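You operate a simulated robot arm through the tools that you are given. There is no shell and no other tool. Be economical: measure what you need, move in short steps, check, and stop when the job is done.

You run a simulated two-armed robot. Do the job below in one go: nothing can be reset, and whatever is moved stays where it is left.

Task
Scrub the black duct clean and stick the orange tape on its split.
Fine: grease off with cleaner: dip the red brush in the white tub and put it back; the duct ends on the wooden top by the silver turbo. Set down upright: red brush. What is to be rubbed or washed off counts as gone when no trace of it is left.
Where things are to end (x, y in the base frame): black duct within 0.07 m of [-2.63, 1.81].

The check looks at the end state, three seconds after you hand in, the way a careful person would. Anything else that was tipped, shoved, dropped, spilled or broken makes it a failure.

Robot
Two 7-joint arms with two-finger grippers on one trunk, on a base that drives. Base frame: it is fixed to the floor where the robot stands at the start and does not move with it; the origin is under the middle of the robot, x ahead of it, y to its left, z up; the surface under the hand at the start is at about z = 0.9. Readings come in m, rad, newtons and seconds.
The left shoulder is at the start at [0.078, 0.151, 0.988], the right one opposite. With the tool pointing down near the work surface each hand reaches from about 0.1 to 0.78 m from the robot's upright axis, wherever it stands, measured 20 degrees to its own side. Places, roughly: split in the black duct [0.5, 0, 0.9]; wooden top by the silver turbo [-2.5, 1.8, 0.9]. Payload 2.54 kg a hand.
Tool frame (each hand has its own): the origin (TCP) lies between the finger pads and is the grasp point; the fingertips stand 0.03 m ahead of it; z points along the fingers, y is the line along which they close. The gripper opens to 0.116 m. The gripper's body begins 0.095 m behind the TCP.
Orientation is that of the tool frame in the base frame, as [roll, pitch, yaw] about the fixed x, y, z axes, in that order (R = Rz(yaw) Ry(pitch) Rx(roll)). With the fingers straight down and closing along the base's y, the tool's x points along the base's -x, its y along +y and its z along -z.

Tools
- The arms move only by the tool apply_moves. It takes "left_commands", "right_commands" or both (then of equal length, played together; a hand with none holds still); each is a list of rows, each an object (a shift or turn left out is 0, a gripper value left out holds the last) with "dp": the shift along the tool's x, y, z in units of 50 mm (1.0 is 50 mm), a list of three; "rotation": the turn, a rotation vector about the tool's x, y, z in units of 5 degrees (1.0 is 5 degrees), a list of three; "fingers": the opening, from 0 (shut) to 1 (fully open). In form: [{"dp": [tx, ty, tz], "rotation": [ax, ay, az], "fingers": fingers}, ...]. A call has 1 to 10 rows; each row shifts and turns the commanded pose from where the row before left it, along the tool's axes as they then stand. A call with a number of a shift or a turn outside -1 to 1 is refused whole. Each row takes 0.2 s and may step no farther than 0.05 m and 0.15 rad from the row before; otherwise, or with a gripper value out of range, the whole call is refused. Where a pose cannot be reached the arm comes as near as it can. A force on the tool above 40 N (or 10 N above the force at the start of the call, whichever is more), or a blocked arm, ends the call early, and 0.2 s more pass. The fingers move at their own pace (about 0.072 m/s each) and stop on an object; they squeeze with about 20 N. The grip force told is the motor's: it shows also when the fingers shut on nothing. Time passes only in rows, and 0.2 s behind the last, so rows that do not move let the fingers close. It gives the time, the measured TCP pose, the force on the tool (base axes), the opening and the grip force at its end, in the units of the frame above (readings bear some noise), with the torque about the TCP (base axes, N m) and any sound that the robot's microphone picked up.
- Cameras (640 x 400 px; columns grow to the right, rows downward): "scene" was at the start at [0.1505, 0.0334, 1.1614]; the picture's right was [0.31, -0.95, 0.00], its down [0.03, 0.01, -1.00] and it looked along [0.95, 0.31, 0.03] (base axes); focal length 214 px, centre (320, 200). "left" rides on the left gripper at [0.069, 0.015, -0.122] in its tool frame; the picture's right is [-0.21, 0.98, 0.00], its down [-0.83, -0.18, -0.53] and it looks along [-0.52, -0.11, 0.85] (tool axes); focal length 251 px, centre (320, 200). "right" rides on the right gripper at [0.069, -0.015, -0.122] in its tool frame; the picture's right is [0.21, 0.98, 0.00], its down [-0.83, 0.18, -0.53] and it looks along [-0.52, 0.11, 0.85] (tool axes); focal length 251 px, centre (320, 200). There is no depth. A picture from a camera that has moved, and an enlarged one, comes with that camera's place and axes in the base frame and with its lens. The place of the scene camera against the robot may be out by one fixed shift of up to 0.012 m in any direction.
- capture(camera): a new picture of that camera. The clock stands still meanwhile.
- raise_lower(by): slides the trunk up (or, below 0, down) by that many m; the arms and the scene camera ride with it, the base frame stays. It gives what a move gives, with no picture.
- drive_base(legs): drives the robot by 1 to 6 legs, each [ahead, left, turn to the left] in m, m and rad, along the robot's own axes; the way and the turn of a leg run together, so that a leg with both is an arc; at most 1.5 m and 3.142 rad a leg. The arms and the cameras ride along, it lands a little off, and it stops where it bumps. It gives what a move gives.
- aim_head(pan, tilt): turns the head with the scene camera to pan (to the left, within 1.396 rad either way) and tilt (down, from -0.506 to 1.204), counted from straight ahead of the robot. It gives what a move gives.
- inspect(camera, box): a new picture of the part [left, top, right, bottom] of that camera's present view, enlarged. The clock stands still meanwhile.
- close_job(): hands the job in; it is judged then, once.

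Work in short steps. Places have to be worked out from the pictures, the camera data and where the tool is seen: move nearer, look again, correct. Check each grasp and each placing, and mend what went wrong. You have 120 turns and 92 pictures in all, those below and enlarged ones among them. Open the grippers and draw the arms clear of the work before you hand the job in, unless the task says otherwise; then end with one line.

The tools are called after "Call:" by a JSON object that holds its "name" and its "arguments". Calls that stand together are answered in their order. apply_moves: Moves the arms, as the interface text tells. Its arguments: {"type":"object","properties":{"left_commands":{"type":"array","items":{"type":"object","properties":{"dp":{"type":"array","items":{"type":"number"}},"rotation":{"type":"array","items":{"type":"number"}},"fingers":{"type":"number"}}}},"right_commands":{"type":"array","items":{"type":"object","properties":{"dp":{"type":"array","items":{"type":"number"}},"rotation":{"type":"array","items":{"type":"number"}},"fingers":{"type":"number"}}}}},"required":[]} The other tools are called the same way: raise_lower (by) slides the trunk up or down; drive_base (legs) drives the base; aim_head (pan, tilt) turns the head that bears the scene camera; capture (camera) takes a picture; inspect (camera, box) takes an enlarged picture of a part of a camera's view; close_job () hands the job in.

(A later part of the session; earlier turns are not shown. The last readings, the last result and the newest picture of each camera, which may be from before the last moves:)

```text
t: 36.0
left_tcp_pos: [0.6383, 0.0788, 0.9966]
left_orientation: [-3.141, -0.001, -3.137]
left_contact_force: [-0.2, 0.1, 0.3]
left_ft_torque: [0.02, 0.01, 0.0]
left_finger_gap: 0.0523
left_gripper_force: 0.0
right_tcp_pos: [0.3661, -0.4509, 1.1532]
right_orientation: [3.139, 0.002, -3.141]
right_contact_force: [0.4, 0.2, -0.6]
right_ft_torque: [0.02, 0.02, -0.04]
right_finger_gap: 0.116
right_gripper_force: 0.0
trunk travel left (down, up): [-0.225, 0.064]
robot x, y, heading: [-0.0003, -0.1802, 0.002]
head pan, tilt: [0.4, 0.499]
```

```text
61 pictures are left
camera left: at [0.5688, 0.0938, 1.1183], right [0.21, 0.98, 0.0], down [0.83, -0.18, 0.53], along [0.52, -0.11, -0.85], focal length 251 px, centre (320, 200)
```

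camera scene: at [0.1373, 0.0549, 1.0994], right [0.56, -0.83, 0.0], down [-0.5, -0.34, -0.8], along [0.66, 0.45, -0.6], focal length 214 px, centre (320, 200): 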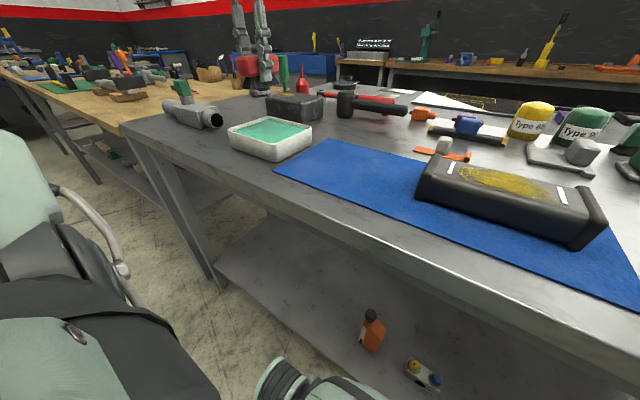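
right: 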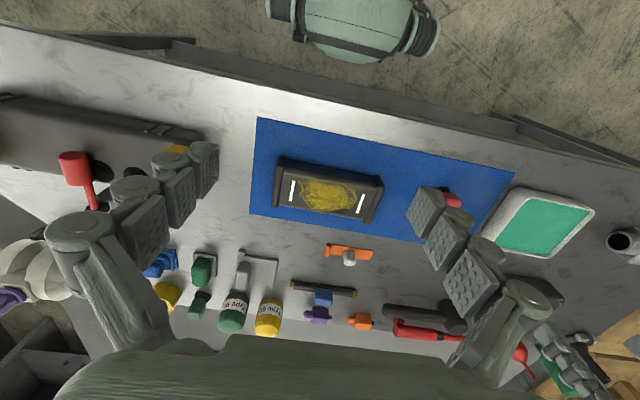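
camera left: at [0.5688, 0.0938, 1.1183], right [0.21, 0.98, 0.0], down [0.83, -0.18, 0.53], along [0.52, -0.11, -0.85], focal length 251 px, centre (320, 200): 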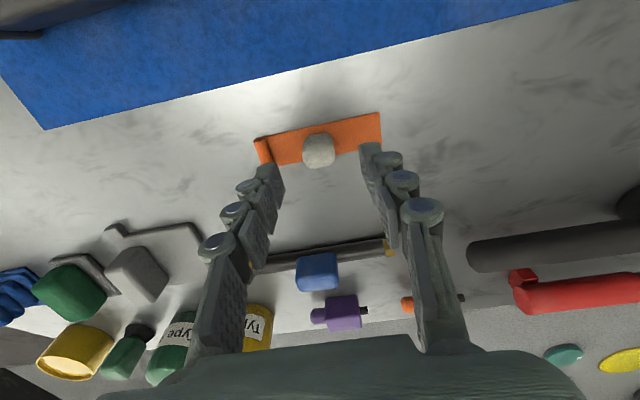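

Aligned with the knob. Descend to z≈0.942 and close.

Call:
{"name": "apply_moves", "arguments": {"left_commands": [{"dp": [-0.03, -0.03, 0.5]}, {"dp": [0, 0, 0.5]}, {"dp": [0, 0, 0.1]}, {"dp": [0, 0, 0]}]}}

Call:
{"name": "inspect", "arguments": {"camera": "scene", "box": [240, 80, 400, 180]}}

```text
t: 37.0
left_tcp_pos: [0.64, 0.0772, 0.9416]
left_orientation: [3.141, -0.002, -3.139]
left_contact_force: [0.0, -0.5, 0.4]
left_ft_torque: [-0.02, 0.01, 0.04]
left_finger_gap: 0.0525
left_gripper_force: 0.1
right_tcp_pos: [0.3667, -0.4502, 1.152]
right_orientation: [3.14, 0.001, -3.14]
right_contact_force: [0.5, -0.3, -0.6]
right_ft_torque: [0.01, -0.04, -0.01]
right_finger_gap: 0.1159
right_gripper_force: 0.0
trunk travel left (down, up): [-0.225, 0.064]
robot x, y, heading: [-0.0015, -0.1838, 0.001]
head pan, tilt: [0.4, 0.499]
```

```text
4.00 times, centred on (320, 130) of scene
camera zoom: at [0.1496, -0.1392, 1.1128], right [0.39, -0.92, 0.0], down [-0.44, -0.19, -0.88], along [0.81, 0.34, -0.48], focal length 858 px, centre (320, 480)
```

zoom: 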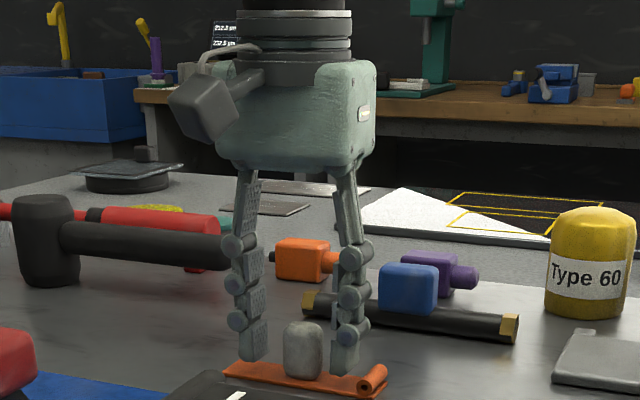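

Fingertips sit beside the knob just above the strip. Close.

Call:
{"name": "apply_moves", "arguments": {"left_commands": [{"fingers": 0}, {"fingers": 0}, {"fingers": 0}, {"dp": [0, 0, 0]}, {"dp": [0, 0, -0.6]}, {"dp": [0, 0, -0.8]}, {"dp": [0, 0, 0]}]}}

Call:
{"name": "inspect", "arguments": {"camera": "scene", "box": [240, 60, 400, 160]}}

Call:
{"name": "capture", "arguments": {"camera": "left"}}

```text
t: 38.6
left_tcp_pos: [0.64, 0.0804, 1.0096]
left_orientation: [-3.141, 0.001, -3.138]
left_contact_force: [0.0, -0.1, 0.6]
left_ft_torque: [0.03, 0.01, 0.03]
left_finger_gap: 0.0247
left_gripper_force: 19.8
right_tcp_pos: [0.3648, -0.4514, 1.1524]
right_orientation: [3.139, 0.0, -3.14]
right_contact_force: [0.0, 0.4, 0.6]
right_ft_torque: [-0.01, 0.0, 0.01]
right_finger_gap: 0.116
right_gripper_force: 0.2
trunk travel left (down, up): [-0.225, 0.064]
robot x, y, heading: [-0.0035, -0.185, 0.002]
head pan, tilt: [0.4, 0.499]
```

```text
4.00 times, centred on (320, 110) of scene
camera zoom: at [0.1494, -0.1392, 1.1128], right [0.39, -0.92, 0.0], down [-0.44, -0.19, -0.88], along [0.81, 0.34, -0.48], focal length 858 px, centre (320, 560)
```

zoom: 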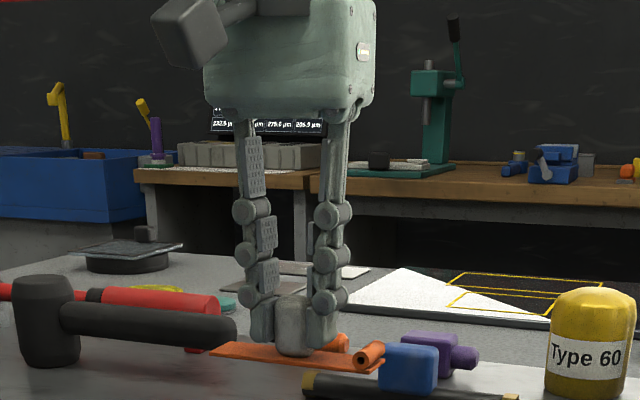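

```text
58 pictures are left
camera left: at [0.5703, 0.096, 1.1317], right [0.21, 0.98, 0.0], down [0.83, -0.18, 0.53], along [0.52, -0.11, -0.85], focal length 251 px, centre (320, 200)
```

left: 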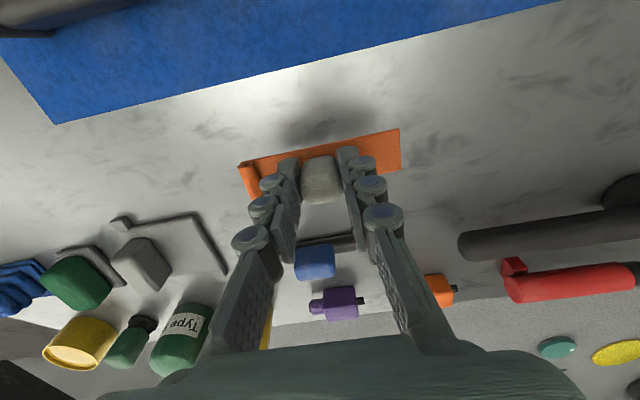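

Tape is held, level and symmetric about the knob. Carry it above the split centre (0.483, −0.0135).

Call:
{"name": "apply_moves", "arguments": {"left_commands": [{"dp": [0.7, 0, -0.5]}, {"dp": [0.8, -0.4, 0]}, {"dp": [0.8, -0.5, 0]}, {"dp": [0.8, -0.5, 0]}, {"dp": [0.05, -0.48, 0]}, {"dp": [0, 0, 0]}]}}

Call:
{"name": "aim_head", "arguments": {"pan": 0.4, "tilt": 0.7}}

Call:
{"name": "capture", "arguments": {"camera": "left"}}

Call:
{"name": "inspect", "arguments": {"camera": "scene", "box": [240, 80, 400, 180]}}

```text
t: 40.0
left_tcp_pos: [0.4826, -0.017, 1.0373]
left_orientation: [-3.139, 0.0, -3.138]
left_contact_force: [0.1, -0.8, -0.7]
left_ft_torque: [0.01, -0.01, 0.01]
left_finger_gap: 0.0246
left_gripper_force: 20.7
right_tcp_pos: [0.3663, -0.451, 1.1528]
right_orientation: [3.139, -0.001, -3.138]
right_contact_force: [-0.4, -0.3, -0.4]
right_ft_torque: [0.02, -0.01, 0.01]
right_finger_gap: 0.116
right_gripper_force: 0.1
trunk travel left (down, up): [-0.225, 0.064]
robot x, y, heading: [-0.0002, -0.1783, 0.001]
head pan, tilt: [0.4, 0.499]
```

```text
t: 40.7
left_tcp_pos: [0.4835, -0.0156, 1.0376]
left_orientation: [-3.14, 0.0, -3.138]
left_contact_force: [-0.2, 0.1, 0.7]
left_ft_torque: [0.02, -0.02, 0.0]
left_finger_gap: 0.0248
left_gripper_force: 20.0
right_tcp_pos: [0.366, -0.4506, 1.1514]
right_orientation: [3.141, 0.001, -3.138]
right_contact_force: [0.2, 0.2, 0.3]
right_ft_torque: [-0.01, 0.0, 0.04]
right_finger_gap: 0.116
right_gripper_force: 0.1
trunk travel left (down, up): [-0.225, 0.064]
robot x, y, heading: [0.0042, -0.1805, 0.004]
head pan, tilt: [0.4, 0.7]
```

```text
57 pictures are left
camera left: at [0.4134, -0.0007, 1.1597], right [0.21, 0.98, 0.0], down [0.83, -0.18, 0.53], along [0.52, -0.11, -0.85], focal length 251 px, centre (320, 200)
```

left: 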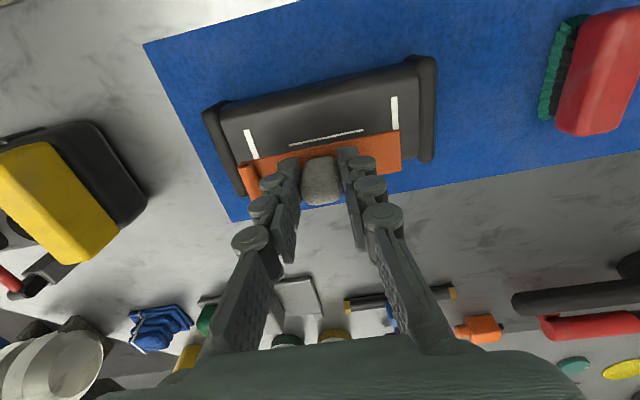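

```text
4.00 times, centred on (320, 130) of scene
camera zoom: at [0.144, -0.1416, 1.0951], right [0.39, -0.92, 0.0], down [-0.59, -0.25, -0.77], along [0.7, 0.3, -0.64], focal length 858 px, centre (320, 480)
```

zoom: 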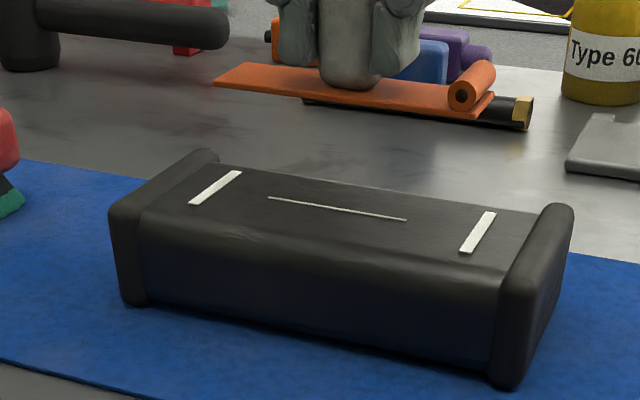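

Comparing tape and split in both views: x is aligned, tape needs about +5 mm in y, yaw matches. I shift and lower to just above the duct.

Call:
{"name": "apply_moves", "arguments": {"left_commands": [{"dp": [0, 0.1, 0]}, {"dp": [0, 0, 0.4]}, {"dp": [0, 0, 0.3]}, {"dp": [0, 0, 0]}]}}

Call:
{"name": "inspect", "arguments": {"camera": "scene", "box": [240, 80, 400, 180]}}

```text
t: 41.7
left_tcp_pos: [0.4808, -0.0112, 1.0014]
left_orientation: [-3.142, -0.002, -3.137]
left_contact_force: [0.3, -0.4, -0.1]
left_ft_torque: [0.01, -0.01, 0.02]
left_finger_gap: 0.0246
left_gripper_force: 20.5
right_tcp_pos: [0.3674, -0.451, 1.153]
right_orientation: [3.138, -0.001, -3.139]
right_contact_force: [1.2, 0.4, 0.2]
right_ft_torque: [0.02, 0.03, 0.03]
right_finger_gap: 0.1162
right_gripper_force: 0.1
trunk travel left (down, up): [-0.225, 0.064]
robot x, y, heading: [0.0037, -0.1821, 0.005]
head pan, tilt: [0.4, 0.7]
```

```text
4.00 times, centred on (320, 130) of scene
camera zoom: at [0.144, -0.1416, 1.0951], right [0.39, -0.92, 0.0], down [-0.59, -0.25, -0.76], along [0.7, 0.3, -0.64], focal length 858 px, centre (320, 480)
```

zoom: 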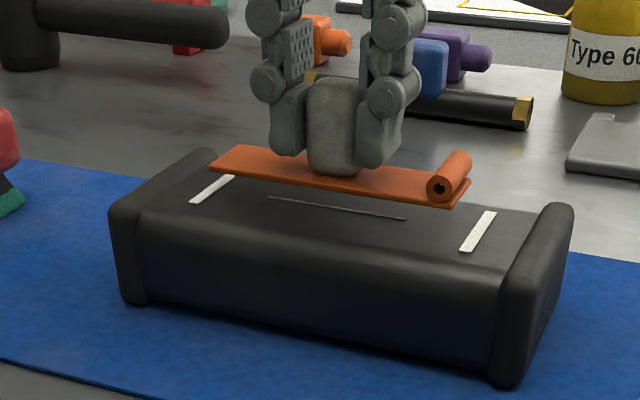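

Good alignment. Lower in small steps until contact and press gently.

Call:
{"name": "apply_moves", "arguments": {"left_commands": [{"dp": [0, 0, 0.1]}, {"dp": [0, 0, 0.06]}, {"dp": [0, 0, 0]}]}}

Call:
{"name": "inspect", "arguments": {"camera": "scene", "box": [240, 80, 400, 180]}}

```text
t: 42.5
left_tcp_pos: [0.4821, -0.0117, 0.9942]
left_orientation: [3.14, 0.001, -3.139]
left_contact_force: [-0.2, -1.1, 0.2]
left_ft_torque: [0.01, 0.04, -0.01]
left_finger_gap: 0.0248
left_gripper_force: 20.2
right_tcp_pos: [0.3655, -0.451, 1.1528]
right_orientation: [3.14, 0.0, -3.139]
right_contact_force: [0.6, 0.4, 0.0]
right_ft_torque: [-0.02, -0.01, -0.01]
right_finger_gap: 0.1159
right_gripper_force: 0.1
trunk travel left (down, up): [-0.225, 0.064]
robot x, y, heading: [-0.0013, -0.1812, 0.002]
head pan, tilt: [0.4, 0.7]
```

```text
4.00 times, centred on (320, 130) of scene
camera zoom: at [0.144, -0.1416, 1.095], right [0.39, -0.92, 0.0], down [-0.59, -0.25, -0.76], along [0.7, 0.3, -0.64], focal length 858 px, centre (320, 480)
```

zoom: 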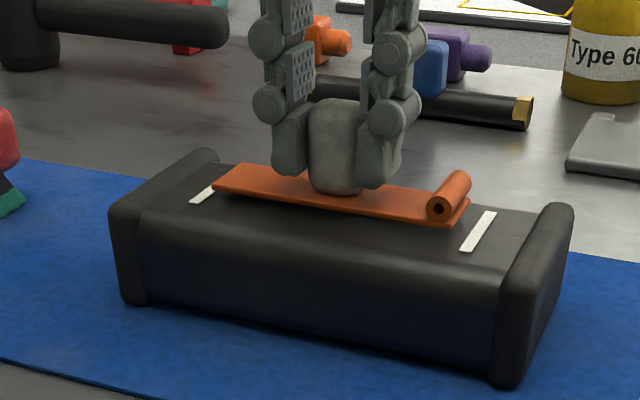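

Right gap slightly tighter; shift +3 mm in y, then lower to contact.

Call:
{"name": "apply_moves", "arguments": {"left_commands": [{"dp": [0, 0.07, 0]}, {"dp": [0, 0, 0.05]}, {"dp": [0, 0, 0.04]}, {"dp": [0, 0, 0]}]}}

```text
t: 43.5
left_tcp_pos: [0.4824, -0.0082, 0.9909]
left_orientation: [-3.14, 0.0, -3.138]
left_contact_force: [0.0, -0.1, 1.3]
left_ft_torque: [-0.02, 0.02, 0.0]
left_finger_gap: 0.0246
left_gripper_force: 19.8
right_tcp_pos: [0.3652, -0.4523, 1.1524]
right_orientation: [3.14, 0.001, -3.139]
right_contact_force: [-0.1, 0.5, -0.3]
right_ft_torque: [0.02, -0.02, -0.03]
right_finger_gap: 0.1163
right_gripper_force: 0.1
trunk travel left (down, up): [-0.225, 0.064]
robot x, y, heading: [0.0024, -0.178, 0.002]
head pan, tilt: [0.4, 0.7]
```

Call:
{"name": "apply_moves", "arguments": {"left_commands": [{"dp": [0, 0, 0.04]}, {"dp": [0, 0, 0.04]}, {"dp": [0, 0, 0]}]}}

Call:
{"name": "inspect", "arguments": {"camera": "scene", "box": [240, 80, 400, 180]}}

```text
t: 44.3
left_tcp_pos: [0.481, -0.0088, 0.9868]
left_orientation: [3.14, 0.004, -3.139]
left_contact_force: [-0.2, 1.9, 15.2]
left_ft_torque: [0.07, -0.03, 0.01]
left_finger_gap: 0.025
left_gripper_force: 20.0
right_tcp_pos: [0.3657, -0.4514, 1.153]
right_orientation: [3.14, 0.001, -3.138]
right_contact_force: [-0.2, 0.3, 0.7]
right_ft_torque: [0.04, 0.05, -0.01]
right_finger_gap: 0.1159
right_gripper_force: 0.1
trunk travel left (down, up): [-0.225, 0.064]
robot x, y, heading: [0.0021, -0.1827, 0.0]
head pan, tilt: [0.4, 0.7]
```

```text
4.00 times, centred on (320, 130) of scene
camera zoom: at [0.1431, -0.1418, 1.0953], right [0.39, -0.92, 0.0], down [-0.59, -0.25, -0.77], along [0.7, 0.3, -0.64], focal length 858 px, centre (320, 480)
```

zoom: 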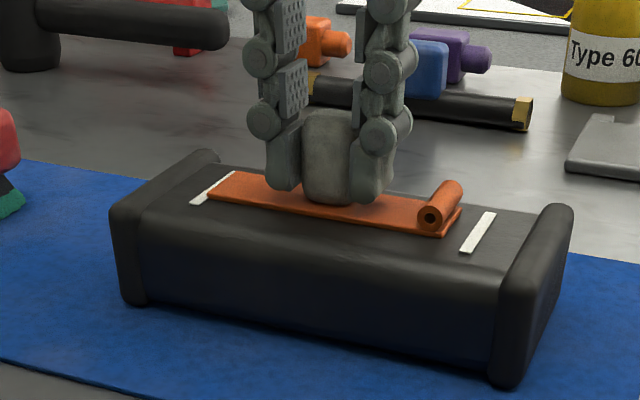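

Tape lies on the split under 15 N, between the marks. Press a touch longer, then release and rise.

Call:
{"name": "apply_moves", "arguments": {"left_commands": [{"dp": [0, 0, 0.02]}, {"dp": [0, 0, 0]}, {"dp": [0, 0, 0]}, {"fingers": 0.35}, {"fingers": 0.35}, {"dp": [0, 0, -0.3], "fingers": 0.4}, {"dp": [0, 0, -0.7]}, {"dp": [0, 0.5, -0.8]}, {"dp": [0, 0.8, 0]}, {"dp": [0, 0.8, 0]}]}}

Call:
{"name": "inspect", "arguments": {"camera": "scene", "box": [240, 80, 400, 180]}}

Call:
{"name": "capture", "arguments": {"camera": "left"}}

```text
t: 46.5
left_tcp_pos: [0.4828, 0.0975, 1.0763]
left_orientation: [-3.14, 0.0, -3.138]
left_contact_force: [-0.2, 1.4, 0.3]
left_ft_torque: [0.01, 0.03, -0.01]
left_finger_gap: 0.0465
left_gripper_force: 0.0
right_tcp_pos: [0.3659, -0.4502, 1.1529]
right_orientation: [-3.141, 0.002, -3.14]
right_contact_force: [-0.3, 0.3, 0.7]
right_ft_torque: [-0.02, 0.0, 0.01]
right_finger_gap: 0.116
right_gripper_force: 0.1
trunk travel left (down, up): [-0.225, 0.064]
robot x, y, heading: [-0.0038, -0.1814, -0.002]
head pan, tilt: [0.4, 0.7]
```

```text
4.00 times, centred on (320, 130) of scene
camera zoom: at [0.1439, -0.1411, 1.0951], right [0.39, -0.92, 0.0], down [-0.59, -0.25, -0.76], along [0.7, 0.3, -0.64], focal length 858 px, centre (320, 480)
```

zoom: 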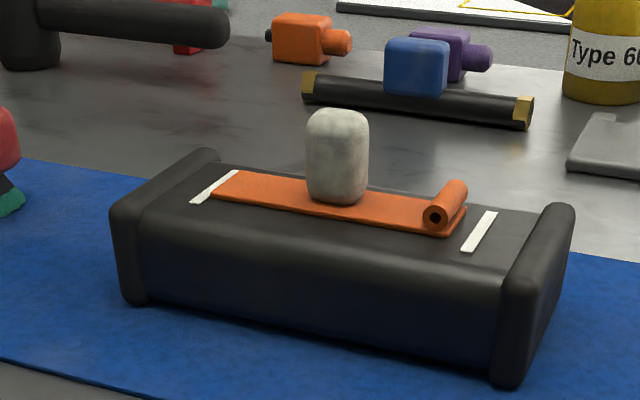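

```text
51 pictures are left
camera left: at [0.4132, 0.1137, 1.1974], right [0.21, 0.98, 0.0], down [0.83, -0.18, 0.53], along [0.52, -0.11, -0.85], focal length 251 px, centre (320, 200)
```

left: 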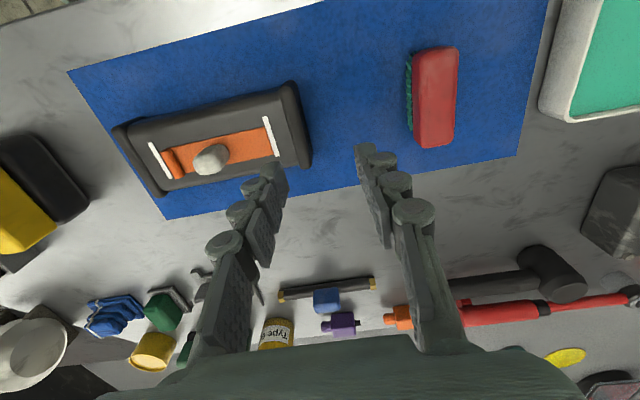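

Tape sits on the split. Next, grasp the duct across its ~75 mm width (closing along x) straddling the knob; I rotate the left hand 90° up high with fingers opening.

Call:
{"name": "apply_moves", "arguments": {"left_commands": [{"rotation": [0, 0, 1], "fingers": 1}, {"rotation": [0, 0, 1]}, {"rotation": [0, 0, 1]}, {"rotation": [0, 0, 1]}, {"rotation": [0, 0, 1]}, {"rotation": [0, 0, 1]}, {"rotation": [0, 0, 1]}, {"rotation": [0, 0, 1]}, {"rotation": [0, 0, 1]}]}}

Call:
{"name": "apply_moves", "arguments": {"left_commands": [{"rotation": [0, 0, 1]}, {"rotation": [0, 0, 1]}, {"rotation": [0, 0, 1]}, {"rotation": [0, 0, 1]}, {"rotation": [0, 0, 1]}, {"rotation": [0, 0, 1]}, {"rotation": [0, 0, 1]}, {"rotation": [0, 0, 1]}, {"rotation": [0, 0, 1]}]}}

Call:
{"name": "capture", "arguments": {"camera": "left"}}

```text
t: 48.5
left_tcp_pos: [0.4821, 0.0967, 1.0756]
left_orientation: [3.141, 0.0, 2.36]
left_contact_force: [0.1, 0.5, -0.2]
left_ft_torque: [-0.01, -0.03, 0.0]
left_finger_gap: 0.116
left_gripper_force: 0.0
right_tcp_pos: [0.3656, -0.4515, 1.1524]
right_orientation: [3.141, 0.0, -3.14]
right_contact_force: [0.3, -0.5, 0.5]
right_ft_torque: [0.01, 0.0, -0.03]
right_finger_gap: 0.1159
right_gripper_force: 0.0
trunk travel left (down, up): [-0.225, 0.064]
robot x, y, heading: [-0.0043, -0.1825, 0.002]
head pan, tilt: [0.4, 0.7]
```

```text
t: 50.5
left_tcp_pos: [0.4817, 0.0959, 1.0751]
left_orientation: [-3.141, 0.0, 1.573]
left_contact_force: [1.1, 0.5, -1.0]
left_ft_torque: [-0.02, -0.02, 0.02]
left_finger_gap: 0.1158
left_gripper_force: 0.0
right_tcp_pos: [0.3661, -0.452, 1.1525]
right_orientation: [3.14, -0.001, -3.14]
right_contact_force: [0.5, -0.3, -0.8]
right_ft_torque: [-0.03, 0.0, -0.06]
right_finger_gap: 0.1159
right_gripper_force: 0.0
trunk travel left (down, up): [-0.225, 0.064]
robot x, y, heading: [-0.0005, -0.18, 0.002]
head pan, tilt: [0.4, 0.7]
```

```text
50 pictures are left
camera left: at [0.497, 0.1661, 1.1972], right [0.98, -0.21, 0.0], down [-0.18, -0.83, 0.53], along [-0.11, -0.52, -0.85], focal length 251 px, centre (320, 200)
```

left: 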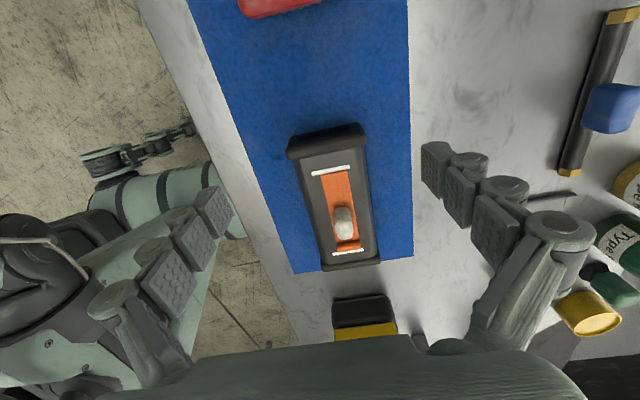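

Now tool x = +y, tool y = +x. Duct spans x ≈ .447–.525, centre ≈ (.485, −.008). I move over it and take a look.

Call:
{"name": "apply_moves", "arguments": {"left_commands": [{"dp": [-0.9, 0.06, 0]}, {"dp": [-0.9, 0, 0]}, {"dp": [-0.3, 0, 0]}, {"dp": [0, 0, 0.8]}, {"dp": [0, 0, 0]}]}}

Call:
{"name": "capture", "arguments": {"camera": "left"}}

Call:
{"name": "inspect", "arguments": {"camera": "scene", "box": [220, 60, 420, 185]}}

```text
t: 51.7
left_tcp_pos: [0.4865, -0.0085, 1.0344]
left_orientation: [3.141, 0.001, 1.574]
left_contact_force: [0.4, -1.2, -0.4]
left_ft_torque: [0.03, 0.03, 0.03]
left_finger_gap: 0.116
left_gripper_force: 0.0
right_tcp_pos: [0.3669, -0.451, 1.1527]
right_orientation: [3.139, 0.0, -3.14]
right_contact_force: [-0.6, 0.5, -1.0]
right_ft_torque: [0.01, -0.01, 0.01]
right_finger_gap: 0.1163
right_gripper_force: 0.1
trunk travel left (down, up): [-0.225, 0.064]
robot x, y, heading: [0.0043, -0.1825, 0.001]
head pan, tilt: [0.4, 0.7]
```

```text
49 pictures are left
camera left: at [0.5009, 0.0607, 1.1565], right [0.98, -0.21, 0.0], down [-0.18, -0.83, 0.53], along [-0.11, -0.52, -0.85], focal length 251 px, centre (320, 200)
```

left: 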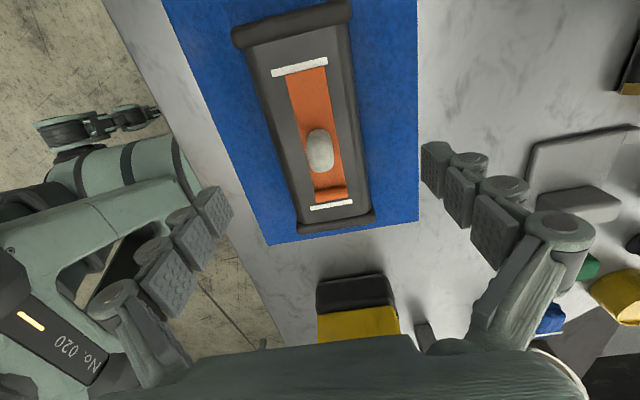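

```text
3.20 times, centred on (320, 122) of scene
camera zoom: at [0.1439, -0.1417, 1.0951], right [0.39, -0.92, 0.0], down [-0.59, -0.25, -0.77], along [0.7, 0.3, -0.64], focal length 686 px, centre (320, 448)
```

zoom: 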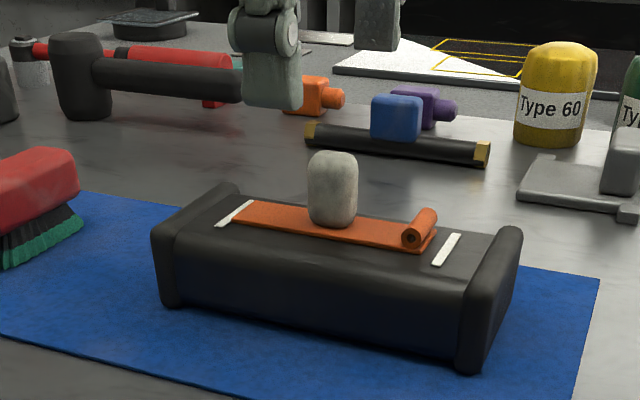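

Centred on the duct (x≈.486). Descend to z≈0.945 with fingers on either side.

Call:
{"name": "apply_moves", "arguments": {"left_commands": [{"dp": [0, 0, 0.6]}, {"dp": [0, 0, 0.6]}, {"dp": [0, 0, 0.4]}, {"dp": [0, 0, 0.18]}, {"dp": [0, 0, 0]}]}}

Call:
{"name": "inspect", "arguments": {"camera": "scene", "box": [220, 60, 420, 185]}}

```text
t: 52.9
left_tcp_pos: [0.4864, -0.0092, 0.9446]
left_orientation: [-3.141, 0.002, 1.575]
left_contact_force: [0.8, -0.5, 0.1]
left_ft_torque: [0.0, 0.01, 0.02]
left_finger_gap: 0.1158
left_gripper_force: 0.0
right_tcp_pos: [0.367, -0.4514, 1.1522]
right_orientation: [3.14, 0.0, -3.14]
right_contact_force: [0.3, 0.2, 0.1]
right_ft_torque: [-0.05, 0.01, 0.01]
right_finger_gap: 0.1161
right_gripper_force: 0.1
trunk travel left (down, up): [-0.225, 0.064]
robot x, y, heading: [0.0022, -0.1781, -0.001]
head pan, tilt: [0.4, 0.7]
```

```text
3.20 times, centred on (320, 122) of scene
camera zoom: at [0.144, -0.1416, 1.0951], right [0.39, -0.92, 0.0], down [-0.59, -0.25, -0.76], along [0.7, 0.3, -0.64], focal length 686 px, centre (320, 448)
```

zoom: 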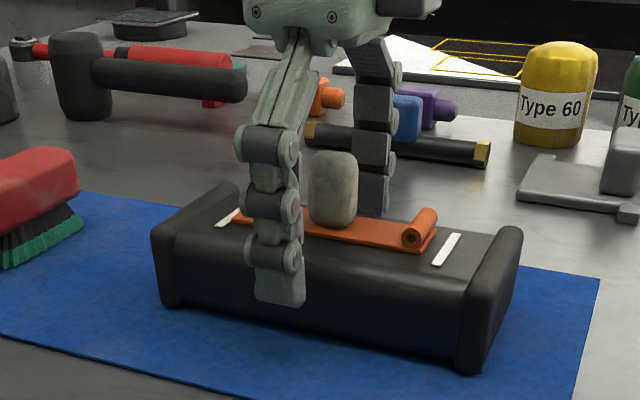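

Clear of the knob. Slightly lower, close and check grip.

Call:
{"name": "apply_moves", "arguments": {"left_commands": [{"dp": [0, 0, 0.1]}, {"fingers": 0}, {"fingers": 0}, {"fingers": 0}, {"fingers": 0}]}}

```text
t: 54.1
left_tcp_pos: [0.4856, -0.0102, 0.9405]
left_orientation: [3.14, 0.0, 1.574]
left_contact_force: [-7.9, 0.3, 2.3]
left_ft_torque: [-0.04, 0.0, -0.05]
left_finger_gap: 0.0798
left_gripper_force: 20.1
right_tcp_pos: [0.3658, -0.4508, 1.153]
right_orientation: [3.14, 0.002, -3.138]
right_contact_force: [0.2, -1.4, -0.3]
right_ft_torque: [0.0, 0.03, 0.02]
right_finger_gap: 0.1161
right_gripper_force: 0.1
trunk travel left (down, up): [-0.225, 0.064]
robot x, y, heading: [0.0008, -0.1794, 0.0]
head pan, tilt: [0.4, 0.7]
```

Grip at 80 mm width. Lift a bit and check weight and hold.

Call:
{"name": "apply_moves", "arguments": {"left_commands": [{"dp": [0, 0, -0.2]}, {"dp": [0, 0, -0.4]}, {"dp": [0, 0, -0.6]}, {"dp": [0, 0, 0]}]}}

Call:
{"name": "inspect", "arguments": {"camera": "scene", "box": [220, 60, 420, 185]}}

```text
t: 55.1
left_tcp_pos: [0.4859, -0.01, 1.0006]
left_orientation: [-3.139, -0.002, 1.575]
left_contact_force: [-0.1, 0.0, -6.7]
left_ft_torque: [0.03, -0.04, 0.01]
left_finger_gap: 0.0798
left_gripper_force: 20.0
right_tcp_pos: [0.367, -0.4509, 1.1539]
right_orientation: [-3.141, -0.001, 3.141]
right_contact_force: [-0.6, 0.3, 0.4]
right_ft_torque: [0.0, -0.01, 0.01]
right_finger_gap: 0.1157
right_gripper_force: 0.1
trunk travel left (down, up): [-0.225, 0.064]
robot x, y, heading: [0.0021, -0.1813, 0.005]
head pan, tilt: [0.4, 0.7]
```

```text
3.20 times, centred on (320, 122) of scene
camera zoom: at [0.1445, -0.1414, 1.0949], right [0.39, -0.92, 0.0], down [-0.59, -0.25, -0.76], along [0.7, 0.3, -0.64], focal length 686 px, centre (320, 448)
```

zoom: 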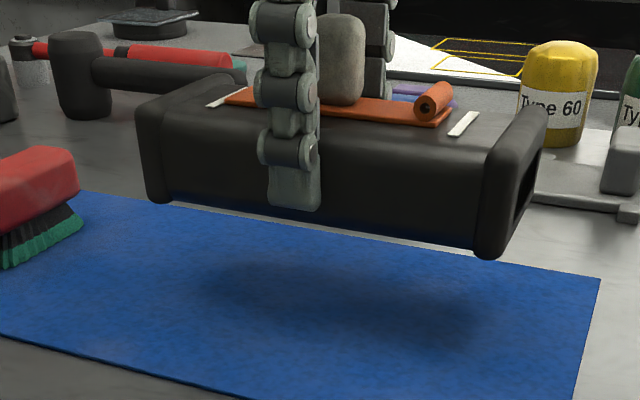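

Duct is held level (~0.65 kg). I raise it, draw it in, then back the base away from the bench.

Call:
{"name": "apply_moves", "arguments": {"left_commands": [{"dp": [0, 0, -0.9]}, {"dp": [0, 0, -0.9]}, {"dp": [0, -0.9, 0]}, {"dp": [0, -0.9, 0]}, {"dp": [0, 0, 0]}]}}

Call:
{"name": "drive_base", "arguments": {"legs": [[-0.5, 0, 0]]}}

Call:
{"name": "aim_head", "arguments": {"pan": 1.39, "tilt": 0.35}}

Call:
{"name": "capture", "arguments": {"camera": "scene"}}

```text
t: 56.3
left_tcp_pos: [0.3961, -0.0084, 1.0908]
left_orientation: [3.141, 0.0, 1.575]
left_contact_force: [0.3, -0.2, -5.7]
left_ft_torque: [0.04, -0.01, 0.01]
left_finger_gap: 0.0796
left_gripper_force: 19.7
right_tcp_pos: [0.3667, -0.4517, 1.1518]
right_orientation: [3.141, 0.001, -3.14]
right_contact_force: [0.2, 0.0, -0.1]
right_ft_torque: [-0.01, 0.0, 0.01]
right_finger_gap: 0.1161
right_gripper_force: 0.1
trunk travel left (down, up): [-0.225, 0.064]
robot x, y, heading: [-0.0026, -0.1814, 0.0]
head pan, tilt: [0.4, 0.7]
```

```text
t: 59.3
left_tcp_pos: [-0.1019, -0.011, 1.0911]
left_orientation: [-3.142, 0.0, 1.573]
left_contact_force: [-0.6, -0.5, -5.7]
left_ft_torque: [0.08, -0.04, 0.01]
left_finger_gap: 0.0797
left_gripper_force: 20.6
right_tcp_pos: [-0.1332, -0.452, 1.1527]
right_orientation: [3.14, -0.001, 3.141]
right_contact_force: [-1.1, -0.1, 0.2]
right_ft_torque: [0.0, 0.01, -0.02]
right_finger_gap: 0.1159
right_gripper_force: 0.1
trunk travel left (down, up): [-0.225, 0.064]
robot x, y, heading: [-0.4998, -0.1884, -0.001]
head pan, tilt: [0.4, 0.7]
```

```text
t: 60.5
left_tcp_pos: [-0.102, -0.0093, 1.09]
left_orientation: [-3.141, 0.0, 1.573]
left_contact_force: [-0.5, -0.5, -6.8]
left_ft_torque: [0.04, -0.03, -0.02]
left_finger_gap: 0.0796
left_gripper_force: 20.0
right_tcp_pos: [-0.1339, -0.4521, 1.153]
right_orientation: [3.141, 0.0, -3.142]
right_contact_force: [-0.7, -0.8, -0.3]
right_ft_torque: [0.0, 0.0, -0.02]
right_finger_gap: 0.1159
right_gripper_force: 0.0
trunk travel left (down, up): [-0.225, 0.064]
robot x, y, heading: [-0.4997, -0.1828, -0.003]
head pan, tilt: [1.389, 0.351]
```

```text
45 pictures are left
camera scene: at [-0.4158, -0.084, 1.1264], right [0.98, -0.18, 0.0], down [-0.06, -0.34, -0.94], along [0.17, 0.92, -0.34], focal length 214 px, centre (320, 200)
```

scene: 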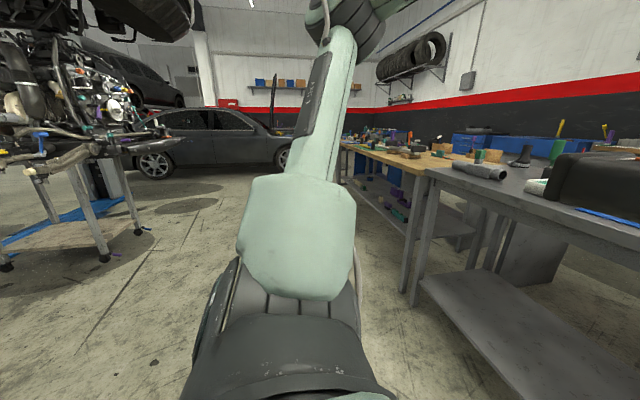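

An engine stand is seen to the left; the target bench is at heading ≈ 2.36 rad. I turn left 1.57 and look.

Call:
{"name": "drive_base", "arguments": {"legs": [[0, 0, 1.57]]}}

Call:
{"name": "aim_head", "arguments": {"pan": 0.75, "tilt": 0.3}}

Call:
{"name": "capture", "arguments": {"camera": "scene"}}

```text
t: 64.8
left_tcp_pos: [-0.6694, 0.2165, 1.0918]
left_orientation: [-3.14, -0.001, -3.141]
left_contact_force: [0.1, 0.2, -6.5]
left_ft_torque: [0.03, 0.04, 0.0]
left_finger_gap: 0.0795
left_gripper_force: 19.1
right_tcp_pos: [-0.2266, 0.1828, 1.1531]
right_orientation: [3.141, 0.001, -1.576]
right_contact_force: [-0.4, -0.6, 0.8]
right_ft_torque: [-0.03, -0.01, 0.03]
right_finger_gap: 0.1161
right_gripper_force: 0.0
trunk travel left (down, up): [-0.225, 0.064]
robot x, y, heading: [-0.4991, -0.1767, 1.566]
head pan, tilt: [1.389, 0.351]
```

```text
t: 65.9
left_tcp_pos: [-0.6692, 0.2159, 1.0907]
left_orientation: [3.142, -0.001, 3.139]
left_contact_force: [0.0, 0.0, -6.3]
left_ft_torque: [-0.03, 0.06, -0.02]
left_finger_gap: 0.0798
left_gripper_force: 20.4
right_tcp_pos: [-0.2267, 0.1845, 1.1519]
right_orientation: [3.14, 0.001, -1.573]
right_contact_force: [-0.9, -0.6, 0.5]
right_ft_torque: [0.03, -0.03, 0.01]
right_finger_gap: 0.1162
right_gripper_force: 0.0
trunk travel left (down, up): [-0.225, 0.064]
robot x, y, heading: [-0.5012, -0.1823, 1.57]
head pan, tilt: [0.75, 0.3]
```

```text
44 pictures are left
camera scene: at [-0.5645, -0.0389, 1.1311], right [0.73, 0.68, 0.0], down [0.2, -0.22, -0.96], along [-0.65, 0.7, -0.3], focal length 214 px, centre (320, 200)
```

scene: 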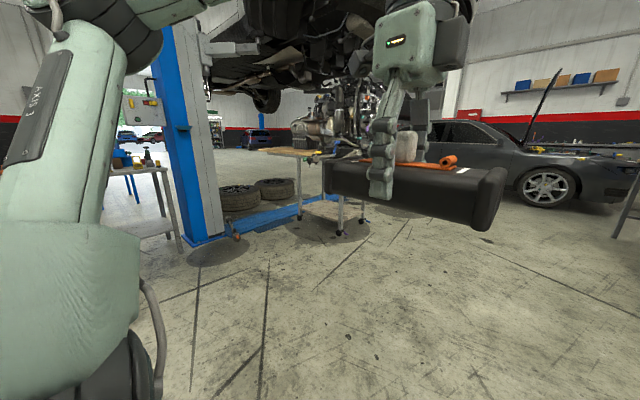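

A wooden-topped stand with an engine is visible beside the blue lift column. Zoom in.

Call:
{"name": "inspect", "arguments": {"camera": "scene", "box": [220, 70, 380, 170]}}

Call:
{"name": "inspect", "arguments": {"camera": "scene", "box": [140, 110, 400, 272]}}

```text
4.00 times, centred on (300, 120) of scene
camera zoom: at [-0.5645, -0.0389, 1.1311], right [0.73, 0.68, 0.0], down [0.2, -0.22, -0.96], along [-0.65, 0.7, -0.3], focal length 858 px, centre (400, 520)
```

zoom: 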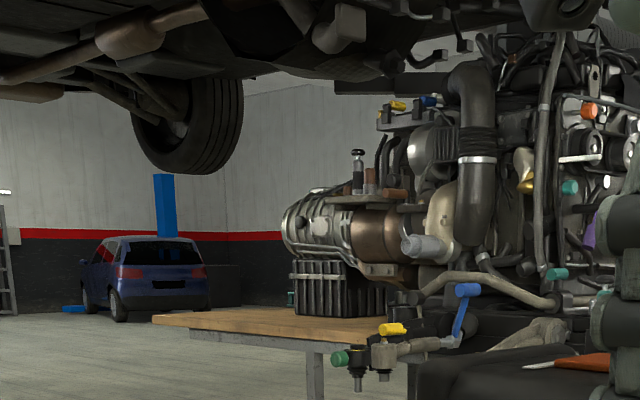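

```text
2.46 times, centred on (270, 191) of scene
camera zoom: at [-0.5645, -0.0389, 1.1311], right [0.73, 0.68, 0.0], down [0.2, -0.22, -0.96], along [-0.65, 0.7, -0.3], focal length 528 px, centre (443, 222)
```

zoom: 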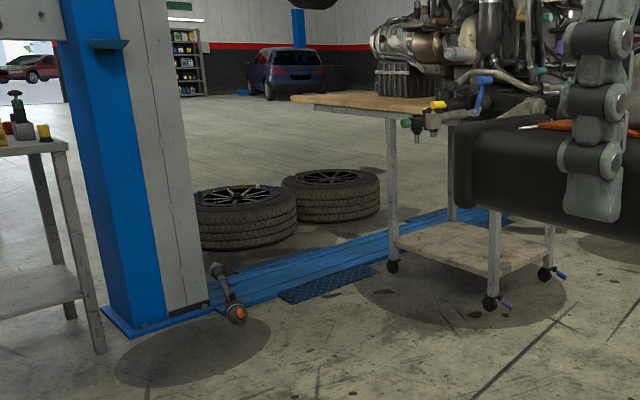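

Feet of the trolley are at about x −2.65…−1.97, y 1.79…2.27; the lift column at ≈ (−2.9, 0.65). I plan to approach facing +y from (−2.35, 1.2). First a partial drive to ≈ (−2.0, 0.5).

Call:
{"name": "drive_base", "arguments": {"legs": [[0.34, 0.75, 0], [0.34, 0.75, 0]]}}

Call:
{"name": "aim_head", "arguments": {"pan": 0.35, "tilt": 0.3}}

Call:
{"name": "capture", "arguments": {"camera": "scene"}}

```text
t: 81.0
left_tcp_pos: [-2.1775, 0.9218, 1.0906]
left_orientation: [3.14, 0.002, 3.124]
left_contact_force: [-0.4, -0.2, -6.6]
left_ft_torque: [-0.01, -0.01, -0.01]
left_finger_gap: 0.0798
left_gripper_force: 19.8
right_tcp_pos: [-1.735, 0.8816, 1.1532]
right_orientation: [3.141, 0.0, -1.589]
right_contact_force: [-1.4, -0.3, -0.6]
right_ft_torque: [0.02, 0.0, -0.01]
right_finger_gap: 0.1158
right_gripper_force: 0.0
trunk travel left (down, up): [-0.225, 0.064]
robot x, y, heading: [-2.0148, 0.5209, 1.554]
head pan, tilt: [0.75, 0.3]
```

```text
t: 81.8
left_tcp_pos: [-2.1766, 0.9216, 1.0906]
left_orientation: [-3.141, 0.0, 3.121]
left_contact_force: [1.0, -0.2, -6.2]
left_ft_torque: [0.01, 0.0, 0.0]
left_finger_gap: 0.0794
left_gripper_force: 19.9
right_tcp_pos: [-1.7349, 0.8831, 1.1537]
right_orientation: [3.141, -0.001, -1.59]
right_contact_force: [0.3, -0.1, 0.1]
right_ft_torque: [0.01, 0.0, -0.01]
right_finger_gap: 0.1161
right_gripper_force: 0.0
trunk travel left (down, up): [-0.225, 0.064]
robot x, y, heading: [-2.0161, 0.5228, 1.553]
head pan, tilt: [0.351, 0.3]
```

```text
41 pictures are left
camera scene: at [-2.0446, 0.6837, 1.1311], right [0.95, 0.33, 0.0], down [0.1, -0.28, -0.96], along [-0.31, 0.9, -0.3], focal length 214 px, centre (320, 200)
```

scene: 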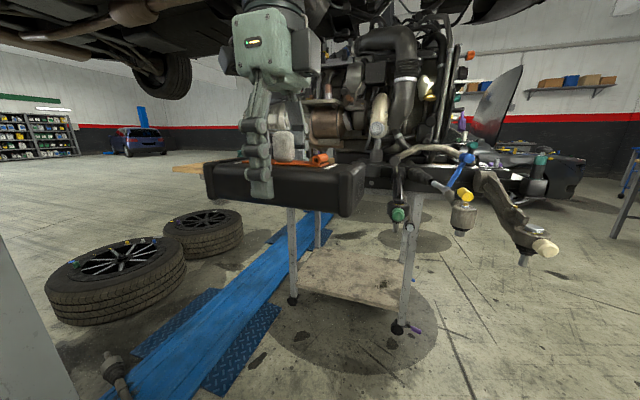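

The held duct blocks the view. I lower the left hand, pull the right arm back, and raise the trunk for a better view of the wooden top.

Call:
{"name": "apply_moves", "arguments": {"left_commands": [{"dp": [0, 0, 0.8]}, {"dp": [0, 0, 0.8]}, {"dp": [0, 0, 0.8]}, {"dp": [0, 0, 0.8]}], "right_commands": [{"dp": [0.9, 0, 0]}, {"dp": [0.9, 0, 0]}, {"dp": [0.9, 0, 0]}, {"dp": [0.5, 0, 0]}]}}

Call:
{"name": "raise_lower", "arguments": {"by": 0.06}}

Call:
{"name": "aim_head", "arguments": {"pan": 0.4, "tilt": 0.25}}

Call:
{"name": "capture", "arguments": {"camera": "scene"}}

```text
t: 82.8
left_tcp_pos: [-2.1775, 0.9206, 0.9297]
left_orientation: [-3.139, 0.002, 3.125]
left_contact_force: [-0.3, 0.3, -6.9]
left_ft_torque: [0.02, 0.02, 0.01]
left_finger_gap: 0.0796
left_gripper_force: 20.2
right_tcp_pos: [-1.784, 0.752, 1.1117]
right_orientation: [3.14, -0.001, -1.589]
right_contact_force: [-0.5, 0.1, 0.3]
right_ft_torque: [0.06, -0.02, 0.04]
right_finger_gap: 0.1159
right_gripper_force: 0.1
right hand out of reach, approached as far as the arm can: row 1, 2, 3, 4
trunk travel left (down, up): [-0.225, 0.064]
robot x, y, heading: [-2.0133, 0.5241, 1.552]
head pan, tilt: [0.351, 0.3]
```

```text
t: 83.8
left_tcp_pos: [-2.1769, 0.9215, 0.9892]
left_orientation: [-3.14, -0.002, 3.122]
left_contact_force: [0.2, -0.4, -5.8]
left_ft_torque: [-0.04, 0.03, -0.02]
left_finger_gap: 0.0798
left_gripper_force: 19.7
right_tcp_pos: [-1.7843, 0.7509, 1.1712]
right_orientation: [3.14, 0.0, -1.59]
right_contact_force: [0.9, -0.7, 0.5]
right_ft_torque: [-0.01, 0.0, 0.03]
right_finger_gap: 0.1161
right_gripper_force: 0.1
trunk travel left (down, up): [-0.285, 0.004]
robot x, y, heading: [-2.0096, 0.5206, 1.551]
head pan, tilt: [0.351, 0.3]
```

```text
t: 84.5
left_tcp_pos: [-2.1765, 0.9217, 0.9897]
left_orientation: [-3.14, 0.001, 3.121]
left_contact_force: [-0.3, 0.5, -7.2]
left_ft_torque: [-0.01, -0.01, 0.0]
left_finger_gap: 0.0797
left_gripper_force: 19.8
right_tcp_pos: [-1.784, 0.7512, 1.1709]
right_orientation: [3.139, -0.001, -1.588]
right_contact_force: [0.4, -0.9, -1.3]
right_ft_torque: [-0.01, 0.01, -0.01]
right_finger_gap: 0.116
right_gripper_force: 0.1
trunk travel left (down, up): [-0.285, 0.004]
robot x, y, heading: [-2.0113, 0.5216, 1.557]
head pan, tilt: [0.4, 0.25]
```

```text
40 pictures are left
camera scene: at [-2.0488, 0.6822, 1.1958], right [0.93, 0.37, 0.0], down [0.09, -0.23, -0.97], along [-0.36, 0.9, -0.25], focal length 214 px, centre (320, 200)
```

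scene: 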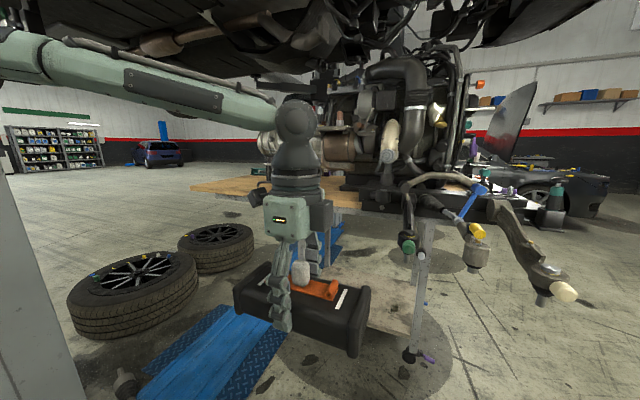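

Target spot projects right behind my wrist. I drive closer to ≈ (−2.2, 0.95) and turn right a bit so the hand leaves the line of sight.

Call:
{"name": "drive_base", "arguments": {"legs": [[0.4, 0.19, 0], [0, 0, -0.4]]}}

Call:
{"name": "aim_head", "arguments": {"pan": 0.9, "tilt": 0.4}}

Call:
{"name": "capture", "arguments": {"camera": "scene"}}

```text
t: 88.4
left_tcp_pos: [-2.1987, 1.3645, 0.9886]
left_orientation: [-3.14, -0.001, 2.728]
left_contact_force: [0.3, -0.3, -6.8]
left_ft_torque: [0.01, 0.02, 0.0]
left_finger_gap: 0.0797
left_gripper_force: 20.1
right_tcp_pos: [-1.9006, 1.057, 1.1713]
right_orientation: [3.14, 0.0, -1.985]
right_contact_force: [0.1, -0.3, -0.1]
right_ft_torque: [-0.01, 0.01, 0.03]
right_finger_gap: 0.1159
right_gripper_force: 0.0
trunk travel left (down, up): [-0.285, 0.004]
robot x, y, heading: [-2.2015, 0.9283, 1.155]
head pan, tilt: [0.4, 0.25]
```

```text
t: 89.3
left_tcp_pos: [-2.1986, 1.3639, 0.9893]
left_orientation: [-3.138, -0.001, 2.728]
left_contact_force: [0.7, 0.2, -6.3]
left_ft_torque: [0.0, 0.08, 0.0]
left_finger_gap: 0.0794
left_gripper_force: 19.6
right_tcp_pos: [-1.8999, 1.056, 1.1713]
right_orientation: [3.141, -0.002, -1.987]
right_contact_force: [-0.2, -0.8, -0.1]
right_ft_torque: [0.01, 0.0, 0.01]
right_finger_gap: 0.1159
right_gripper_force: 0.0
trunk travel left (down, up): [-0.285, 0.004]
robot x, y, heading: [-2.2019, 0.9309, 1.158]
head pan, tilt: [0.901, 0.4]
```

```text
39 pictures are left
camera scene: at [-2.2182, 1.0825, 1.1818], right [0.88, 0.47, 0.0], down [0.18, -0.34, -0.92], along [-0.43, 0.81, -0.39], focal length 214 px, centre (320, 200)
```

scene: 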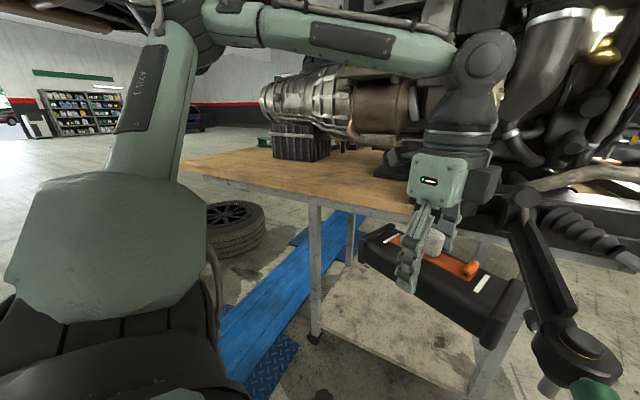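

Target projects to clear open wood (pixel ≈ 315,185); near table edge at y ≈ 1.66. Raise the duct, then turn left and approach to ≈ (−2.3, 1.18), heading 1.7.

Call:
{"name": "apply_moves", "arguments": {"left_commands": [{"dp": [0, 0, -0.9]}, {"dp": [0, 0, -0.9]}, {"dp": [0, 0, 0]}]}}

Call:
{"name": "drive_base", "arguments": {"legs": [[0, 0, 0.54], [0.25, 0.06, 0]]}}

Call:
{"name": "aim_head", "arguments": {"pan": 0.3, "tilt": 0.6}}

Call:
{"name": "capture", "arguments": {"camera": "scene"}}

Call:
{"name": "capture", "arguments": {"camera": "left"}}

```text
t: 90.1
left_tcp_pos: [-2.1973, 1.3636, 1.081]
left_orientation: [-3.139, -0.001, 2.727]
left_contact_force: [0.3, 0.2, -6.3]
left_ft_torque: [0.02, 0.04, 0.0]
left_finger_gap: 0.0797
left_gripper_force: 20.0
right_tcp_pos: [-1.8995, 1.056, 1.1726]
right_orientation: [3.139, -0.001, -1.985]
right_contact_force: [0.7, 0.8, -0.4]
right_ft_torque: [0.01, 0.01, 0.0]
right_finger_gap: 0.1162
right_gripper_force: 0.0
trunk travel left (down, up): [-0.285, 0.004]
robot x, y, heading: [-2.2024, 0.9328, 1.151]
head pan, tilt: [0.901, 0.4]
```

```text
t: 93.5
left_tcp_pos: [-2.5124, 1.5461, 1.0801]
left_orientation: [-3.14, -0.002, -3.014]
left_contact_force: [-0.4, 0.4, -6.0]
left_ft_torque: [0.02, 0.06, -0.05]
left_finger_gap: 0.0796
left_gripper_force: 19.8
right_tcp_pos: [-2.1001, 1.435, 1.1721]
right_orientation: [3.14, 0.001, -1.444]
right_contact_force: [0.8, -0.3, 0.3]
right_ft_torque: [-0.02, 0.0, -0.02]
right_finger_gap: 0.1159
right_gripper_force: 0.0
trunk travel left (down, up): [-0.285, 0.004]
robot x, y, heading: [-2.2931, 1.1719, 1.699]
head pan, tilt: [0.901, 0.4]
```

```text
t: 94.5
left_tcp_pos: [-2.5135, 1.5442, 1.0799]
left_orientation: [-3.14, 0.0, -3.016]
left_contact_force: [0.8, 0.4, -6.5]
left_ft_torque: [0.01, -0.01, 0.01]
left_finger_gap: 0.0797
left_gripper_force: 20.5
right_tcp_pos: [-2.0993, 1.4353, 1.1718]
right_orientation: [3.14, 0.002, -1.444]
right_contact_force: [-0.7, -0.7, 0.3]
right_ft_torque: [0.01, -0.01, -0.02]
right_finger_gap: 0.1161
right_gripper_force: 0.1
trunk travel left (down, up): [-0.285, 0.004]
robot x, y, heading: [-2.2916, 1.1751, 1.697]
head pan, tilt: [0.3, 0.6]
```

```text
38 pictures are left
camera scene: at [-2.3397, 1.3277, 1.1636], right [0.91, 0.41, 0.0], down [0.23, -0.51, -0.82], along [-0.34, 0.75, -0.57], focal length 214 px, centre (320, 200)
```

scene: 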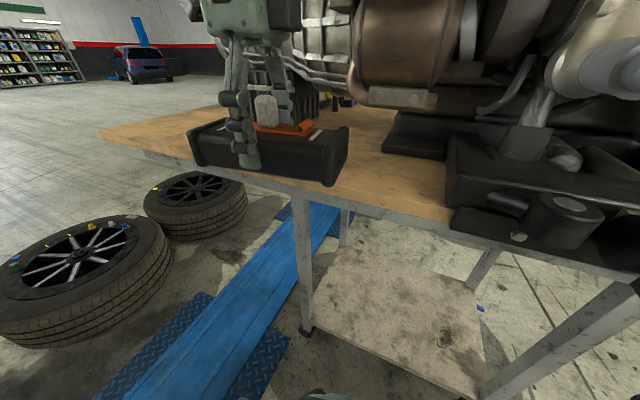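

```text
37 pictures are left
camera left: at [-2.5835, 1.5516, 1.2015], right [0.09, 1.0, 0.0], down [0.84, -0.07, 0.53], along [0.53, -0.05, -0.85], focal length 251 px, centre (320, 200)
```

left: 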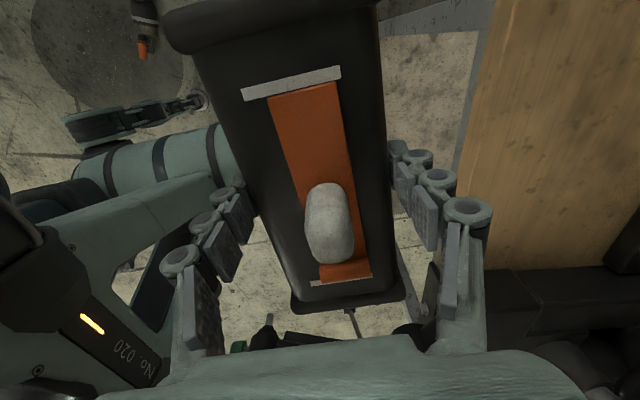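

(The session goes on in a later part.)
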